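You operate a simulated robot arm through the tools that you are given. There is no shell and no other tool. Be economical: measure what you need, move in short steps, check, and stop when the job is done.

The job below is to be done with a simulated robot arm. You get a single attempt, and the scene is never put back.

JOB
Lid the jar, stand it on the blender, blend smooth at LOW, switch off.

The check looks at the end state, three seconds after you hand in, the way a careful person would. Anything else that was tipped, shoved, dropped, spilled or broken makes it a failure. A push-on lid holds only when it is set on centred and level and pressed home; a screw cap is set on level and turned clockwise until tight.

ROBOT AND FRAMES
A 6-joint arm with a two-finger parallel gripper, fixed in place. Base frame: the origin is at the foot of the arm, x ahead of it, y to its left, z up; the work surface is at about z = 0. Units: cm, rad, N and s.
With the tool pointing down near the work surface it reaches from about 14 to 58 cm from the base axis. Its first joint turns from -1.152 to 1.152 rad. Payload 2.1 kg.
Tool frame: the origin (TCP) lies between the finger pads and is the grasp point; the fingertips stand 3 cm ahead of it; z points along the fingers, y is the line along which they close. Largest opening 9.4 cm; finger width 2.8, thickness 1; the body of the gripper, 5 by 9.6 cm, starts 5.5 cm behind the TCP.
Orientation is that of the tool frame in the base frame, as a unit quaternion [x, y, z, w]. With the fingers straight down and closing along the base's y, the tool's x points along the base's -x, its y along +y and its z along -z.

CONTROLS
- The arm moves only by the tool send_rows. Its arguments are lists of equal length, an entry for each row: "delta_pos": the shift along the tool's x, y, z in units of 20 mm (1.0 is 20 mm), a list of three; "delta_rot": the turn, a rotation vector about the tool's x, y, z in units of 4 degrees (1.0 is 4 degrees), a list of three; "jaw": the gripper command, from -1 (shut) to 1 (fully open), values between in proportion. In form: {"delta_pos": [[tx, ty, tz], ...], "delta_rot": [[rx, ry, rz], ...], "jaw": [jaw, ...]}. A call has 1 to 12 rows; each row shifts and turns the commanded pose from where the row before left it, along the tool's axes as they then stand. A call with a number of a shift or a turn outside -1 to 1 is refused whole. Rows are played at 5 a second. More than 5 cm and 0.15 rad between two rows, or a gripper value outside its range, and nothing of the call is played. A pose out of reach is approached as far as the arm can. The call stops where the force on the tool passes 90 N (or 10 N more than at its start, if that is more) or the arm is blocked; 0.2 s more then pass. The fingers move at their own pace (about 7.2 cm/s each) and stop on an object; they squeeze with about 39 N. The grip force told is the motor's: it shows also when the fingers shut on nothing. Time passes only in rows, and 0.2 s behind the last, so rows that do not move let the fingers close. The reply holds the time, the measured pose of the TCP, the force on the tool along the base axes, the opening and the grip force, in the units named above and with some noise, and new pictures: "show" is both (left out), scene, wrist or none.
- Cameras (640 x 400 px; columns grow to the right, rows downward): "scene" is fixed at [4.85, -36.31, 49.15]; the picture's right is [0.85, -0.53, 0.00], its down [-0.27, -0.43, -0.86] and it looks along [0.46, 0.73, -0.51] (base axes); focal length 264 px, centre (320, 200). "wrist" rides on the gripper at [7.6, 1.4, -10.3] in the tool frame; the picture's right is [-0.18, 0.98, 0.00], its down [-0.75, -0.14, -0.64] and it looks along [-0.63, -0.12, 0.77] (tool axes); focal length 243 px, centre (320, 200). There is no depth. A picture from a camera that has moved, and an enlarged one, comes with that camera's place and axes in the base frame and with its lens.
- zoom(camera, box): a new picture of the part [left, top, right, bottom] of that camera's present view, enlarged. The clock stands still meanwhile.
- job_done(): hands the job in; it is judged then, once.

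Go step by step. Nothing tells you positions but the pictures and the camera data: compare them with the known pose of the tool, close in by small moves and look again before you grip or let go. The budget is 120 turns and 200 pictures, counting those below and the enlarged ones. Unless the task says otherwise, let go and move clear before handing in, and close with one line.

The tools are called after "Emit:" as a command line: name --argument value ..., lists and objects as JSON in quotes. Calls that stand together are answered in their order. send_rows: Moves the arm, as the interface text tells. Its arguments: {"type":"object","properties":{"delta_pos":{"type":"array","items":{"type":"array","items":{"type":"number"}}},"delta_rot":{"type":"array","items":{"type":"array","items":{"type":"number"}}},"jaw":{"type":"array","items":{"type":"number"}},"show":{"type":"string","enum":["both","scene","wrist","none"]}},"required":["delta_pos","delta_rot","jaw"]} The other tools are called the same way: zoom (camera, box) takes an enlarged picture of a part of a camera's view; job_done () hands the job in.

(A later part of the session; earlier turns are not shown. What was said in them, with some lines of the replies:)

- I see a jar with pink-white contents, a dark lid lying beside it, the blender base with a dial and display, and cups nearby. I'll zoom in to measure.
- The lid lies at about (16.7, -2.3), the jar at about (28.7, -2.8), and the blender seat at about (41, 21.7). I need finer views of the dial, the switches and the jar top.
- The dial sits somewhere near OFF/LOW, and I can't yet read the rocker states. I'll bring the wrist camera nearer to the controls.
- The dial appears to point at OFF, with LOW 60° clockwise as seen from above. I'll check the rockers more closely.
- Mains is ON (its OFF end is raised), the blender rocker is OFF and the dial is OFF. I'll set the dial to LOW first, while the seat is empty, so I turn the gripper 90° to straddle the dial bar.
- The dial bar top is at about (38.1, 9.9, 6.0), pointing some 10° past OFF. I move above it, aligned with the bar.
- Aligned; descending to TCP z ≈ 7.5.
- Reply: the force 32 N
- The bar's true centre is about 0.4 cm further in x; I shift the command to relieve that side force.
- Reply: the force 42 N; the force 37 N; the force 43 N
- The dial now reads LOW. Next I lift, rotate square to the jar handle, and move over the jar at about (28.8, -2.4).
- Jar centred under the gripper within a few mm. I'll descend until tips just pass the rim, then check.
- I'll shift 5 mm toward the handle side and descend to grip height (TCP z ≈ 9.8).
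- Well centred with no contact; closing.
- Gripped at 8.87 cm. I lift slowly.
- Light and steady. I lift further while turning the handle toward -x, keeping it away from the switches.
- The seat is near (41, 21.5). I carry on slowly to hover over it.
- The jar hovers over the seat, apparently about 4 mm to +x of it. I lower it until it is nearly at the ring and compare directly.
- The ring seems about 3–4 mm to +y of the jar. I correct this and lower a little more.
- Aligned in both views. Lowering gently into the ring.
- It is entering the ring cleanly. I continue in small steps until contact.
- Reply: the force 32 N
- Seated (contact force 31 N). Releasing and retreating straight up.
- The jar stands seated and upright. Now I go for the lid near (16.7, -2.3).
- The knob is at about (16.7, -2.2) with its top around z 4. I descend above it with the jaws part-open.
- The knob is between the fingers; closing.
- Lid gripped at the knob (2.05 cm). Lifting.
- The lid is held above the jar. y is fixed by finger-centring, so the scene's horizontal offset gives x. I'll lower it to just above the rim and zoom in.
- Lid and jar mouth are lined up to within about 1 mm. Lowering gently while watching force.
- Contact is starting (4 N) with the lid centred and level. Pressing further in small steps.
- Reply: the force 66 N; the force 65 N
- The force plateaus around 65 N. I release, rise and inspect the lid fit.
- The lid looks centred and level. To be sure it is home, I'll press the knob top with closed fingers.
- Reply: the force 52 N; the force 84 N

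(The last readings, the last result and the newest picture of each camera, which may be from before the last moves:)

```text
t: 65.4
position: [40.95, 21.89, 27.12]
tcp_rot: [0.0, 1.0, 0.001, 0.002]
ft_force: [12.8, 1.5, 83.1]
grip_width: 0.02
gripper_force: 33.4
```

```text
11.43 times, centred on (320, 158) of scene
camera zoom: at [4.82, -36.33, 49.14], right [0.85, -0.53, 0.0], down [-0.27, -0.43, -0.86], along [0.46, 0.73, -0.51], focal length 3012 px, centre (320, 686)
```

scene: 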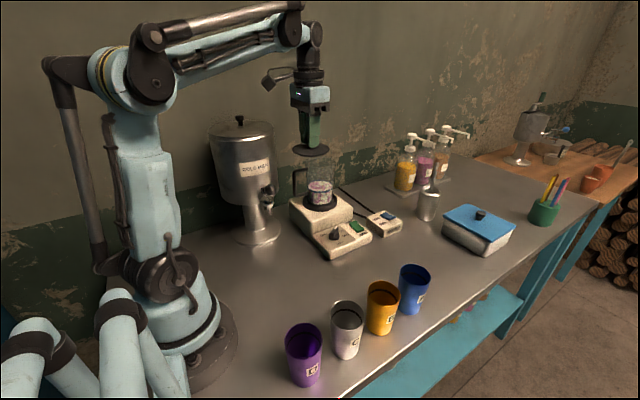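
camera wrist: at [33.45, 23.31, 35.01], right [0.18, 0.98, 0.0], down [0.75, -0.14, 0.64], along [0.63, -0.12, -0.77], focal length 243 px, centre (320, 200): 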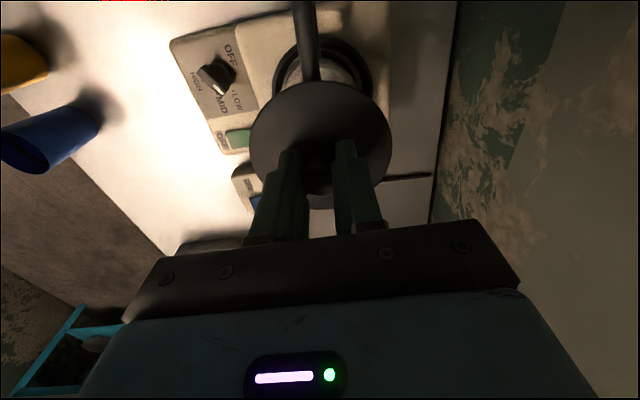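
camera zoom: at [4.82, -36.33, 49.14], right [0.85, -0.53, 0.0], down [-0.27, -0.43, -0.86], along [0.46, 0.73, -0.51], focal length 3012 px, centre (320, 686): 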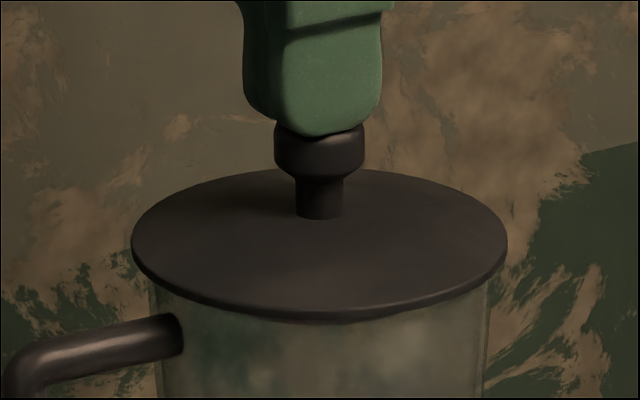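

The lid did not budge at 83 N, so it is home. I rise and move above the ON end of the green rocker, about (45.6, 10.4).

Emit:
send_rows --delta_pos '[[0, 0, -0.5], [0, 0, -0.8], [0, 0, -0.5], [-0.4, -0.95, 0], [-0.4, -0.95, 0], [-0.4, -0.95, 0], [-0.4, -0.95, 0], [-0.4, -0.95, 0], [-0.3, -0.95, 0]]' --delta_rot '[[0, 0, 0], [0, 0, 0], [0, 0, 0], [0, 0, 0], [0, 0, 0], [0, 0, 0], [0, 0, 0], [0, 0, 0], [0, 0, 0]]' --jaw '[-1, -1, -1, -1, -1, -1, -1, -1, -1]' --show "none"

Emit:
send_rows --delta_pos '[[0, 0, 0.9], [0, 0, 0.9], [0, 0, 0.9], [0, 0, 0.9], [0, 0, 0.9], [0, 0, 0.9], [0, 0, 0.9], [0, 0, 0.9], [0, 0, 0.9]]' --delta_rot '[[0, 0, 0], [0, 0, 0], [0, 0, 0], [0, 0, 0], [0, 0, 0], [0, 0, 0], [0, 0, 0], [0, 0, 0], [0, 0, 0]]' --jaw '[-1, -1, -1, -1, -1, -1, -1, -1, -1]'

Emit:
zoom --camera "scene" --box '[310, 170, 390, 250]'

Emit:
zoom --camera "wrist" --box '[220, 40, 420, 240]'

```text
t: 67.4
position: [45.71, 10.38, 30.2]
tcp_rot: [0.001, 1.0, 0.0, 0.0]
ft_force: [0.0, -0.2, 0.0]
grip_width: 0.0
gripper_force: 33.2
```

```text
t: 69.4
position: [45.68, 10.47, 14.06]
tcp_rot: [0.0, 1.0, 0.0, 0.0]
ft_force: [-0.4, 0.7, 0.3]
grip_width: 0.0
gripper_force: 32.5
camera wrist: at [38.01, 11.95, 24.33], right [0.18, 0.98, 0.0], down [0.75, -0.14, 0.64], along [0.63, -0.12, -0.77], focal length 243 px, centre (320, 200)
```

scene: 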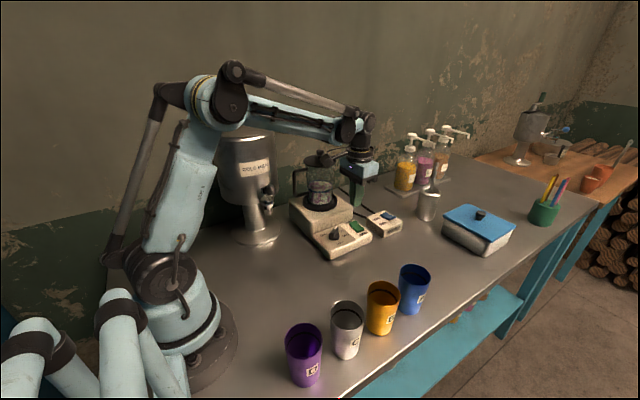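
wrist: 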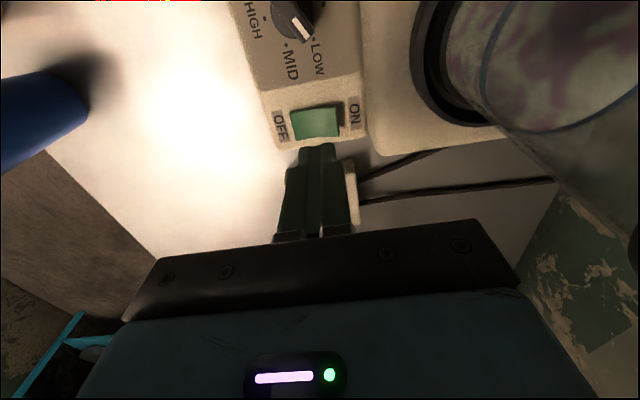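

```text
5.00 times, centred on (350, 210) of scene
camera zoom: at [4.85, -36.31, 49.15], right [0.85, -0.53, 0.0], down [-0.27, -0.43, -0.86], along [0.46, 0.73, -0.51], focal length 1318 px, centre (170, 150)
```

zoom: 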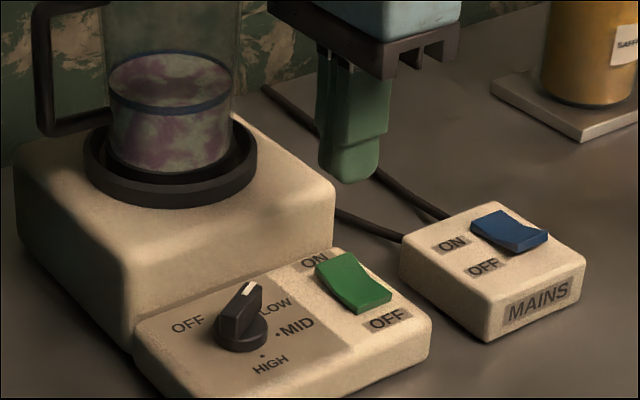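

```text
2.00 times, centred on (320, 140) of wrist
camera zoom: at [38.01, 11.95, 24.33], right [0.18, 0.98, 0.0], down [0.75, -0.14, 0.64], along [0.63, -0.12, -0.77], focal length 485 px, centre (320, 320)
```

zoom: 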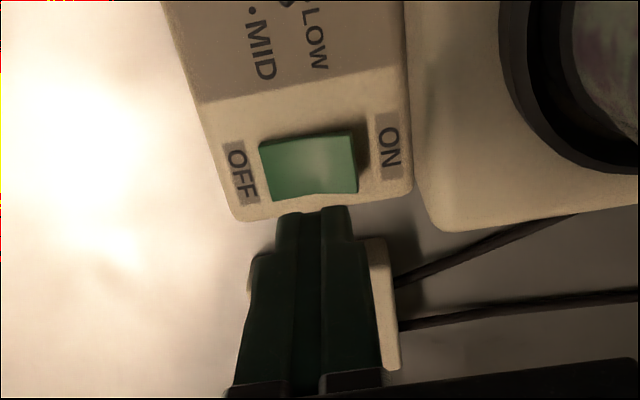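

I'll aim at y ≈ 11.1, over the raised ON end, and descend.

Emit:
send_rows --delta_pos '[[0, 0.33, 0], [0, 0, 0.8], [0, 0, 0.8], [0, 0, 0.7]]' --delta_rot '[[0, 0, 0], [0, 0, 0], [0, 0, 0], [0, 0, 0]]' --jaw '[-1, -1, -1, -1]' --show "none"

Emit:
zoom --camera "scene" --box '[330, 190, 380, 240]'

Emit:
zoom --camera "wrist" --box '[220, 40, 420, 240]'

```text
t: 70.4
position: [45.64, 11.05, 9.51]
tcp_rot: [0.0, 1.0, 0.001, 0.001]
ft_force: [-0.7, 0.3, 0.1]
grip_width: 0.0
gripper_force: 33.0
```

```text
8.00 times, centred on (355, 215) of scene
camera zoom: at [4.85, -36.31, 49.15], right [0.85, -0.53, 0.0], down [-0.27, -0.43, -0.86], along [0.46, 0.73, -0.51], focal length 2109 px, centre (40, 80)
```

zoom: 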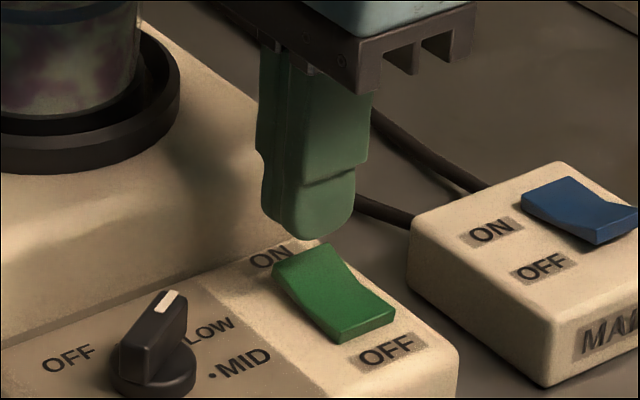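

```text
2.00 times, centred on (320, 140) of wrist
camera zoom: at [38.05, 12.49, 19.66], right [0.18, 0.98, 0.0], down [0.75, -0.14, 0.64], along [0.63, -0.12, -0.77], focal length 485 px, centre (320, 320)
```

zoom: 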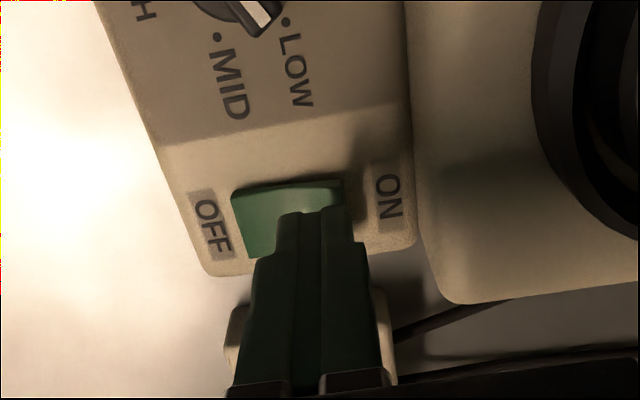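

Fingers are above the ON end. Pressing down.

Emit:
send_rows --delta_pos '[[0, 0, 0.25], [0, 0, 0.2], [0, 0, 0.15]]' --delta_rot '[[0, 0, 0], [0, 0, 0], [0, 0, 0]]' --jaw '[-1, -1, -1]' --show "none"

Emit:
zoom --camera "scene" --box '[330, 190, 380, 240]'

```text
t: 71.2
position: [45.78, 11.16, 8.39]
tcp_rot: [0.0, 1.0, 0.0, 0.002]
ft_force: [-0.5, 1.1, 0.3]
grip_width: 0.02
gripper_force: 33.0
```

```text
8.00 times, centred on (355, 215) of scene
camera zoom: at [4.85, -36.31, 49.15], right [0.85, -0.53, 0.0], down [-0.27, -0.43, -0.86], along [0.46, 0.73, -0.51], focal length 2109 px, centre (40, 80)
```

zoom: 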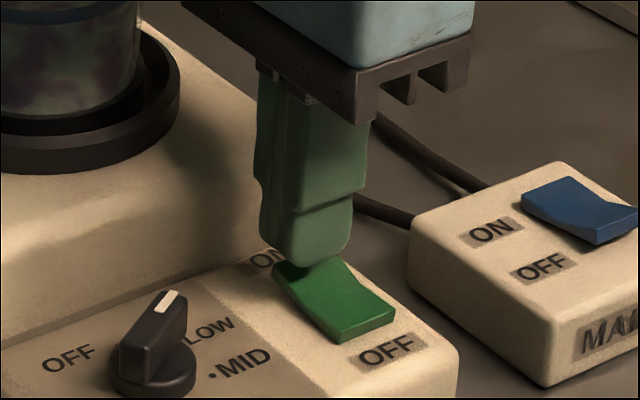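

Emit:
send_rows --delta_pos '[[0, -0.1, 0.1], [0, 0, 0.12], [0, 0, 0.12], [0, 0, 0.12]]' --delta_rot '[[0, 0, 0], [0, 0, 0], [0, 0, 0], [0, 0, 0]]' --jaw '[-1, -1, -1, -1]' --show "none"

Emit:
zoom --camera "scene" --box '[330, 190, 380, 240]'

```text
t: 72.2
position: [45.8, 10.87, 7.52]
tcp_rot: [0.0, 1.0, 0.0, 0.001]
ft_force: [-0.6, 0.7, 0.9]
grip_width: 0.0
gripper_force: 33.0
```

```text
8.00 times, centred on (355, 215) of scene
camera zoom: at [4.85, -36.31, 49.15], right [0.85, -0.53, 0.0], down [-0.27, -0.43, -0.86], along [0.46, 0.73, -0.51], focal length 2109 px, centre (40, 80)
```

zoom: 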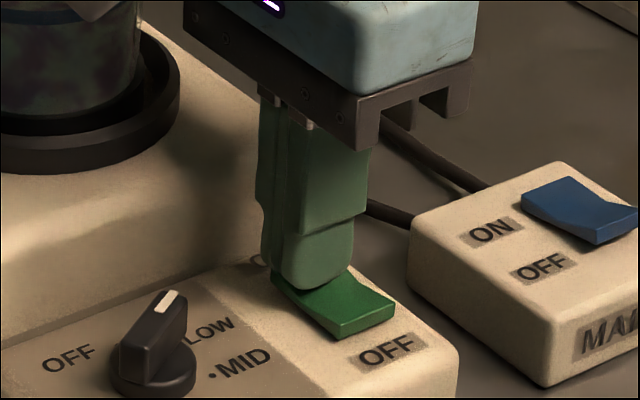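

Emit:
send_rows --delta_pos '[[0, 0, 0.1], [0, 0, 0.1]]' --delta_rot '[[0, 0, 0], [0, 0, 0]]' --jaw '[-1, -1]' --show "none"

Emit:
zoom --camera "scene" --box '[300, 140, 380, 240]'

```text
t: 72.8
position: [45.66, 11.05, 7.38]
tcp_rot: [-0.001, 1.0, 0.0, 0.002]
ft_force: [-0.7, 6.8, 75.1]
grip_width: 0.01
gripper_force: 33.0
```

```text
4.00 times, centred on (340, 190) of scene
camera zoom: at [4.82, -36.32, 49.15], right [0.85, -0.53, 0.0], down [-0.27, -0.43, -0.86], along [0.46, 0.73, -0.51], focal length 1054 px, centre (240, 240)
```

zoom: 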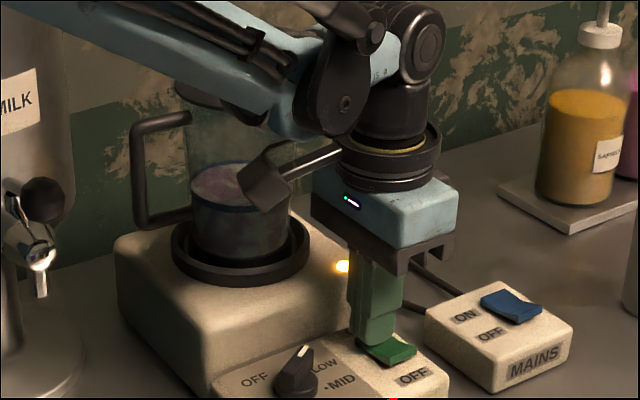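

The rocker flipped and an amber lamp is lit, so it is running. I lift off and watch the contents.

Emit:
send_rows --delta_pos '[[0, 0, -0.3], [0, -0.6, -0.4], [0, -0.8, 0], [0, -0.3, 0]]' --delta_rot '[[0, 0, 0], [0, 0, 0], [0, 0, 0], [0, 0, 0]]' --jaw '[-1, -1, -1, -1]' --show "none"

Emit:
zoom --camera "scene" --box '[290, 140, 380, 240]'

```text
t: 73.8
position: [45.75, 7.58, 8.41]
tcp_rot: [0.0, 1.0, 0.0, 0.001]
ft_force: [-0.2, 0.1, 0.2]
grip_width: 0.0
gripper_force: 33.3
```

```text
4.00 times, centred on (335, 190) of scene
camera zoom: at [4.85, -36.31, 49.15], right [0.85, -0.53, 0.0], down [-0.27, -0.43, -0.86], along [0.46, 0.73, -0.51], focal length 1054 px, centre (260, 240)
```

zoom: 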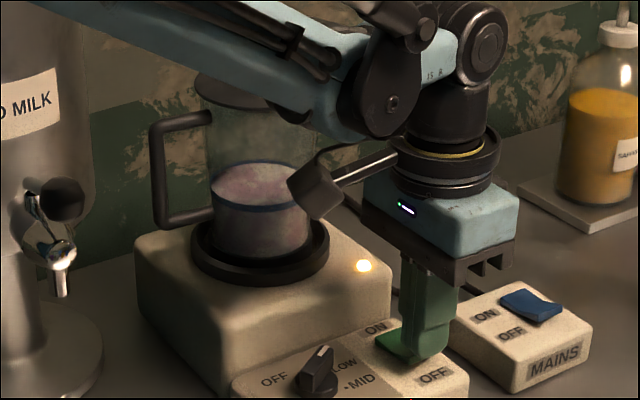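

Positioned over the OFF end; waiting while it blends.

Emit:
send_rows --delta_pos '[[0, 0, 0], [0, 0, 0], [0, 0, 0], [0, 0, 0], [0, 0, 0], [0, 0, 0]]' --delta_rot '[[0, 0, 0], [0, 0, 0], [0, 0, 0], [0, 0, 0], [0, 0, 0], [0, 0, 0]]' --jaw '[-1, -1, -1, -1, -1, -1]' --show "none"

Emit:
zoom --camera "scene" --box '[300, 150, 370, 220]'

Emit:
zoom --camera "wrist" --box '[220, 0, 640, 260]'

```text
t: 75.2
position: [45.73, 7.55, 8.37]
tcp_rot: [0.0, 1.0, 0.0, 0.001]
ft_force: [0.5, 0.0, 0.0]
grip_width: 0.0
gripper_force: 32.8
```

```text
5.71 times, centred on (335, 185) of scene
camera zoom: at [4.85, -36.31, 49.15], right [0.85, -0.53, 0.0], down [-0.27, -0.43, -0.86], along [0.46, 0.73, -0.51], focal length 1506 px, centre (234, 286)
```

zoom: 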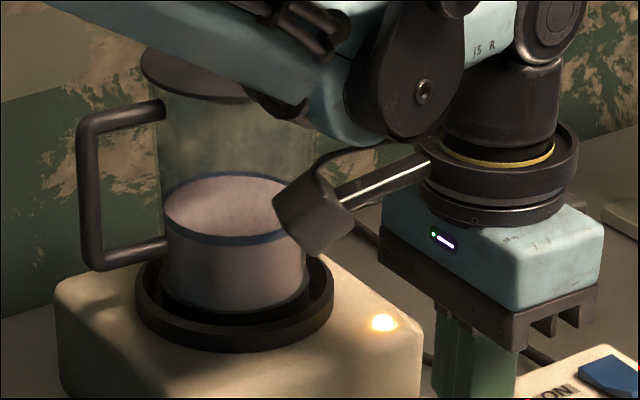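

```text
1.52 times, centred on (430, 130) of wrist
camera zoom: at [38.04, 9.01, 18.6], right [0.18, 0.98, 0.0], down [0.75, -0.14, 0.64], along [0.63, -0.12, -0.77], focal length 370 px, centre (152, 307)
```

zoom: 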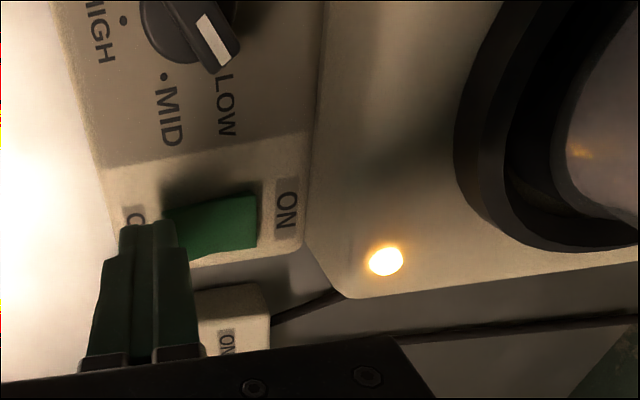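

Emit:
zoom --camera "scene" --box '[315, 175, 340, 210]'

Emit:
send_rows --delta_pos '[[0, 0, 0], [0, 0, 0], [0, 0, 0], [0, 0, 0], [0, 0, 0]]' --delta_rot '[[0, 0, 0], [0, 0, 0], [0, 0, 0], [0, 0, 0], [0, 0, 0]]' --jaw '[-1, -1, -1, -1, -1]' --show "none"

Emit:
zoom --camera "scene" --box '[315, 175, 340, 210]'

```text
11.43 times, centred on (328, 192) of scene
camera zoom: at [4.85, -36.31, 49.15], right [0.85, -0.53, 0.0], down [-0.27, -0.43, -0.86], along [0.46, 0.73, -0.51], focal length 3012 px, centre (234, 286)
```

zoom: 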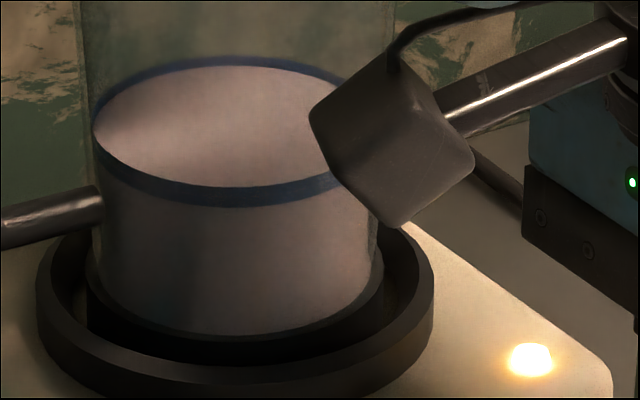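

```text
t: 76.4
position: [45.79, 7.55, 8.47]
tcp_rot: [0.0, 1.0, 0.001, 0.0]
ft_force: [0.4, 0.0, 0.6]
grip_width: 0.0
gripper_force: 33.2
```

```text
11.43 times, centred on (328, 192) of scene
camera zoom: at [4.85, -36.31, 49.15], right [0.85, -0.53, 0.0], down [-0.27, -0.43, -0.86], along [0.46, 0.73, -0.51], focal length 3012 px, centre (234, 286)
```

zoom: 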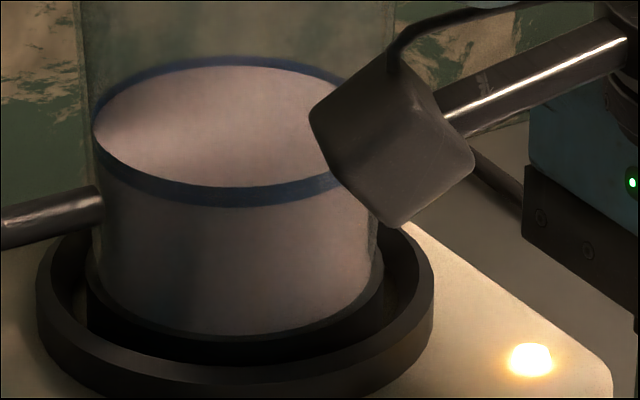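

It looks uniform. I'll give it a few more seconds, then press OFF.

Emit:
send_rows --delta_pos '[[0, 0, 0], [0, 0, 0], [0, 0, 0], [0, 0, 0], [0, 0, 0], [0, 0, 0], [0, 0, 0], [0, 0, 0], [0, 0, 0], [0, 0, 0], [0, 0, 0]]' --delta_rot '[[0, 0, 0], [0, 0, 0], [0, 0, 0], [0, 0, 0], [0, 0, 0], [0, 0, 0], [0, 0, 0], [0, 0, 0], [0, 0, 0], [0, 0, 0], [0, 0, 0]]' --jaw '[-1, -1, -1, -1, -1, -1, -1, -1, -1, -1, -1]' --show "none"

Emit:
zoom --camera "wrist" --box '[200, 100, 400, 260]'

Emit:
zoom --camera "scene" --box '[305, 175, 385, 245]'

```text
t: 78.8
position: [45.81, 7.56, 8.46]
tcp_rot: [0.0, 1.0, 0.0, 0.001]
ft_force: [0.6, 0.2, 0.0]
grip_width: 0.0
gripper_force: 32.2
```

```text
2.50 times, centred on (300, 180) of wrist
camera zoom: at [38.04, 9.01, 18.6], right [0.18, 0.98, 0.0], down [0.75, -0.14, 0.64], along [0.63, -0.12, -0.77], focal length 606 px, centre (370, 250)
```

zoom: 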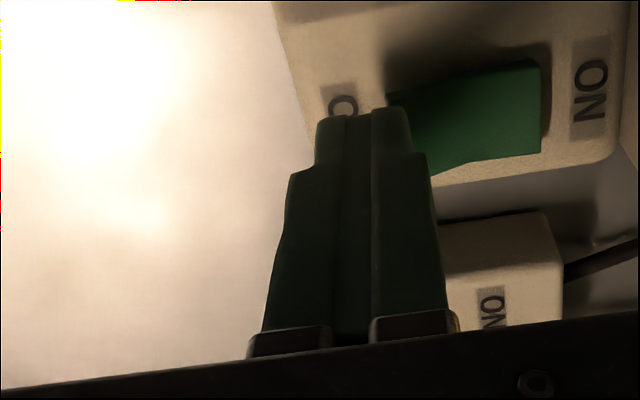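

```text
5.71 times, centred on (345, 210) of scene
camera zoom: at [4.85, -36.31, 49.15], right [0.85, -0.53, 0.0], down [-0.27, -0.43, -0.86], along [0.46, 0.73, -0.51], focal length 1506 px, centre (177, 143)
```

zoom: 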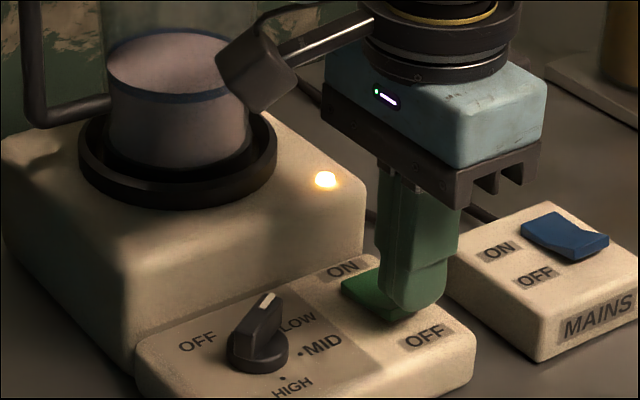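

Shift slightly to +y over the rocker's OFF end, then press.

Emit:
send_rows --delta_pos '[[0, 0, -0.3], [0, 0.4, 0], [0, 0, 0.3], [0, 0, 0.2], [0, 0, 0.1], [0, 0, 0.1]]' --delta_rot '[[0, 0, 0], [0, 0, 0], [0, 0, 0], [0, 0, 0], [0, 0, 0], [0, 0, 0]]' --jaw '[-1, -1, -1, -1, -1, -1]' --show "none"

Emit:
zoom --camera "scene" --box '[305, 175, 385, 245]'

```text
t: 80.2
position: [45.78, 8.3, 7.59]
tcp_rot: [0.0, 1.0, 0.0, 0.002]
ft_force: [-1.5, 0.0, 1.1]
grip_width: 0.01
gripper_force: 33.1
```

```text
5.71 times, centred on (345, 210) of scene
camera zoom: at [4.85, -36.31, 49.15], right [0.85, -0.53, 0.0], down [-0.27, -0.43, -0.86], along [0.46, 0.73, -0.51], focal length 1506 px, centre (177, 143)
```

zoom: 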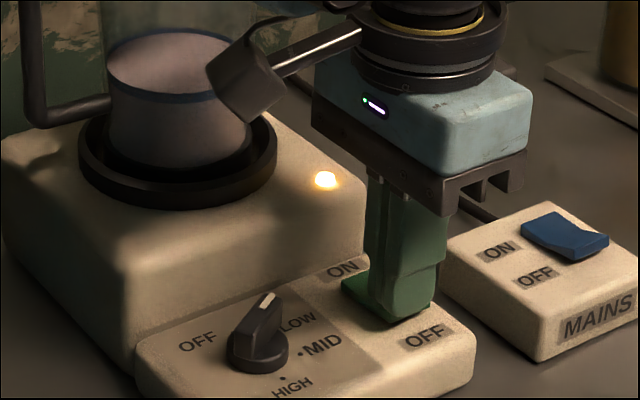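

Emit:
send_rows --delta_pos '[[0, 0, 0.1], [0, 0, 0.1]]' --delta_rot '[[0, 0, 0], [0, 0, 0]]' --jaw '[-1, -1]' --show "none"

Emit:
zoom --camera "scene" --box '[305, 175, 385, 245]'

```text
t: 80.8
position: [45.8, 8.33, 7.37]
tcp_rot: [-0.001, 1.0, 0.001, 0.001]
ft_force: [-0.7, -0.2, 9.3]
grip_width: 0.0
gripper_force: 32.9
```

```text
5.71 times, centred on (345, 210) of scene
camera zoom: at [4.85, -36.31, 49.15], right [0.85, -0.53, 0.0], down [-0.27, -0.43, -0.86], along [0.46, 0.73, -0.51], focal length 1506 px, centre (177, 143)
```

zoom: 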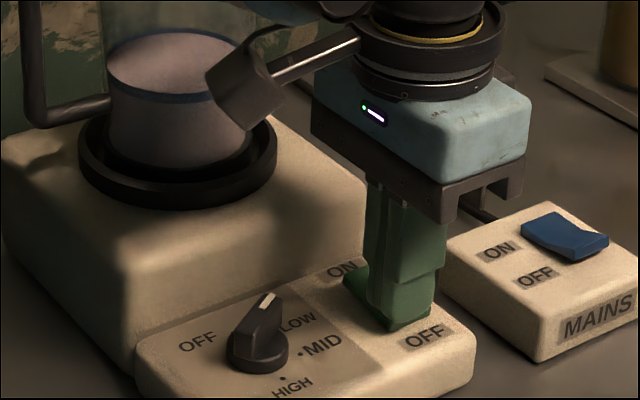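

The lamp is out and the rocker has flipped to OFF. A touch more to be sure, then clear.

Emit:
send_rows --delta_pos '[[0, 0, 0.05], [0, 0, -0.3], [0, -0.5, -0.6], [0, -0.5, -0.9], [0, -0.5, -0.9], [0.5, -0.5, -0.9], [0.8, -0.3, -0.9], [0.8, -0.3, -0.9], [0.8, 0, -0.9], [0.8, 0, -0.9], [0.8, 0, -0.9], [0.8, 0, -0.5]]' --delta_rot '[[0, 0, 0], [0, 0, 0], [0, 0, 0], [0, 0, 0], [0, 0, 0], [0, 0, 0], [0, 0, 0], [0, 0, 0], [0, 0, 0], [0, 0, 0], [0, 0, 0], [0, 0, 0]]' --jaw '[-1, -1, -1, -1, -1, -1, -1, -1, -1, -1, -1, -1]'

Emit:
zoom --camera "scene" --box '[280, 140, 400, 260]'

Emit:
zoom --camera "scene" --box '[320, 205, 380, 245]'

```text
t: 83.4
position: [35.22, 3.04, 24.48]
tcp_rot: [0.0, 1.0, 0.0, 0.001]
ft_force: [-0.2, 0.1, 0.2]
grip_width: 0.01
gripper_force: 33.0
camera wrist: at [27.52, 4.54, 34.7], right [0.18, 0.98, 0.0], down [0.75, -0.14, 0.64], along [0.63, -0.12, -0.77], focal length 243 px, centre (320, 200)
```

scene: 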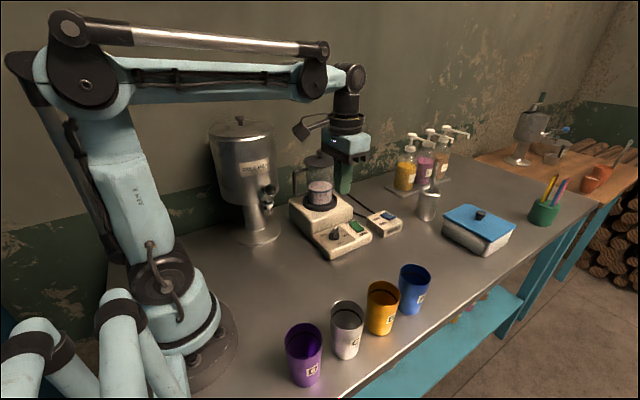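
wrist: 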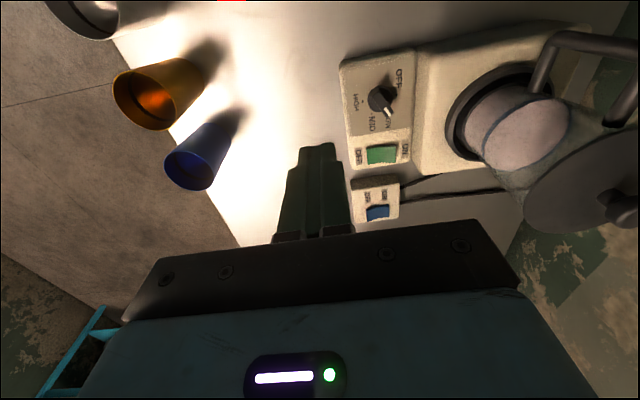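

```text
3.33 times, centred on (340, 200) of scene
camera zoom: at [4.85, -36.31, 49.15], right [0.85, -0.53, 0.0], down [-0.27, -0.43, -0.86], along [0.46, 0.73, -0.51], focal length 879 px, centre (253, 200)
```

zoom: 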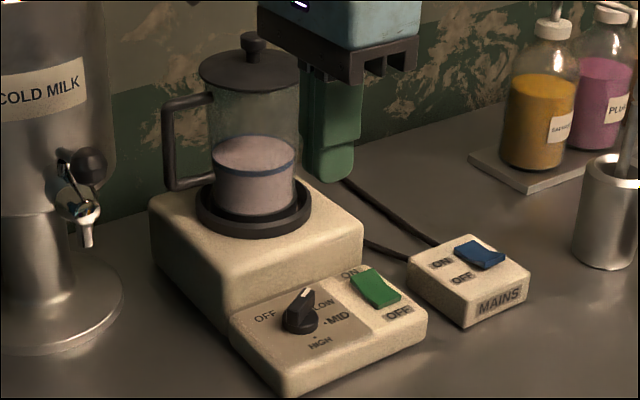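

```text
10.00 times, centred on (350, 225) of scene
camera zoom: at [4.85, -36.31, 49.15], right [0.85, -0.53, 0.0], down [-0.27, -0.43, -0.86], along [0.46, 0.73, -0.51], focal length 2636 px, centre (20, -50)
```

zoom: 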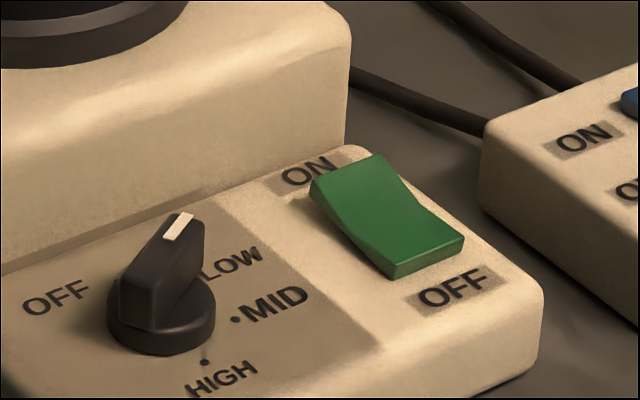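

The blend is a uniform pink, the lid sits level on the seated jar, the rocker is OFF with the lamp out, and nothing else has moved. The arm is clear, so I'm handing in.

Emit:
job_done

```text
The job is handed in.
```

The jar is lidded and seated on the blender, its contents blended smooth at LOW, and the blender is switched off at its rocker; I left the dial at LOW and the mains ON.
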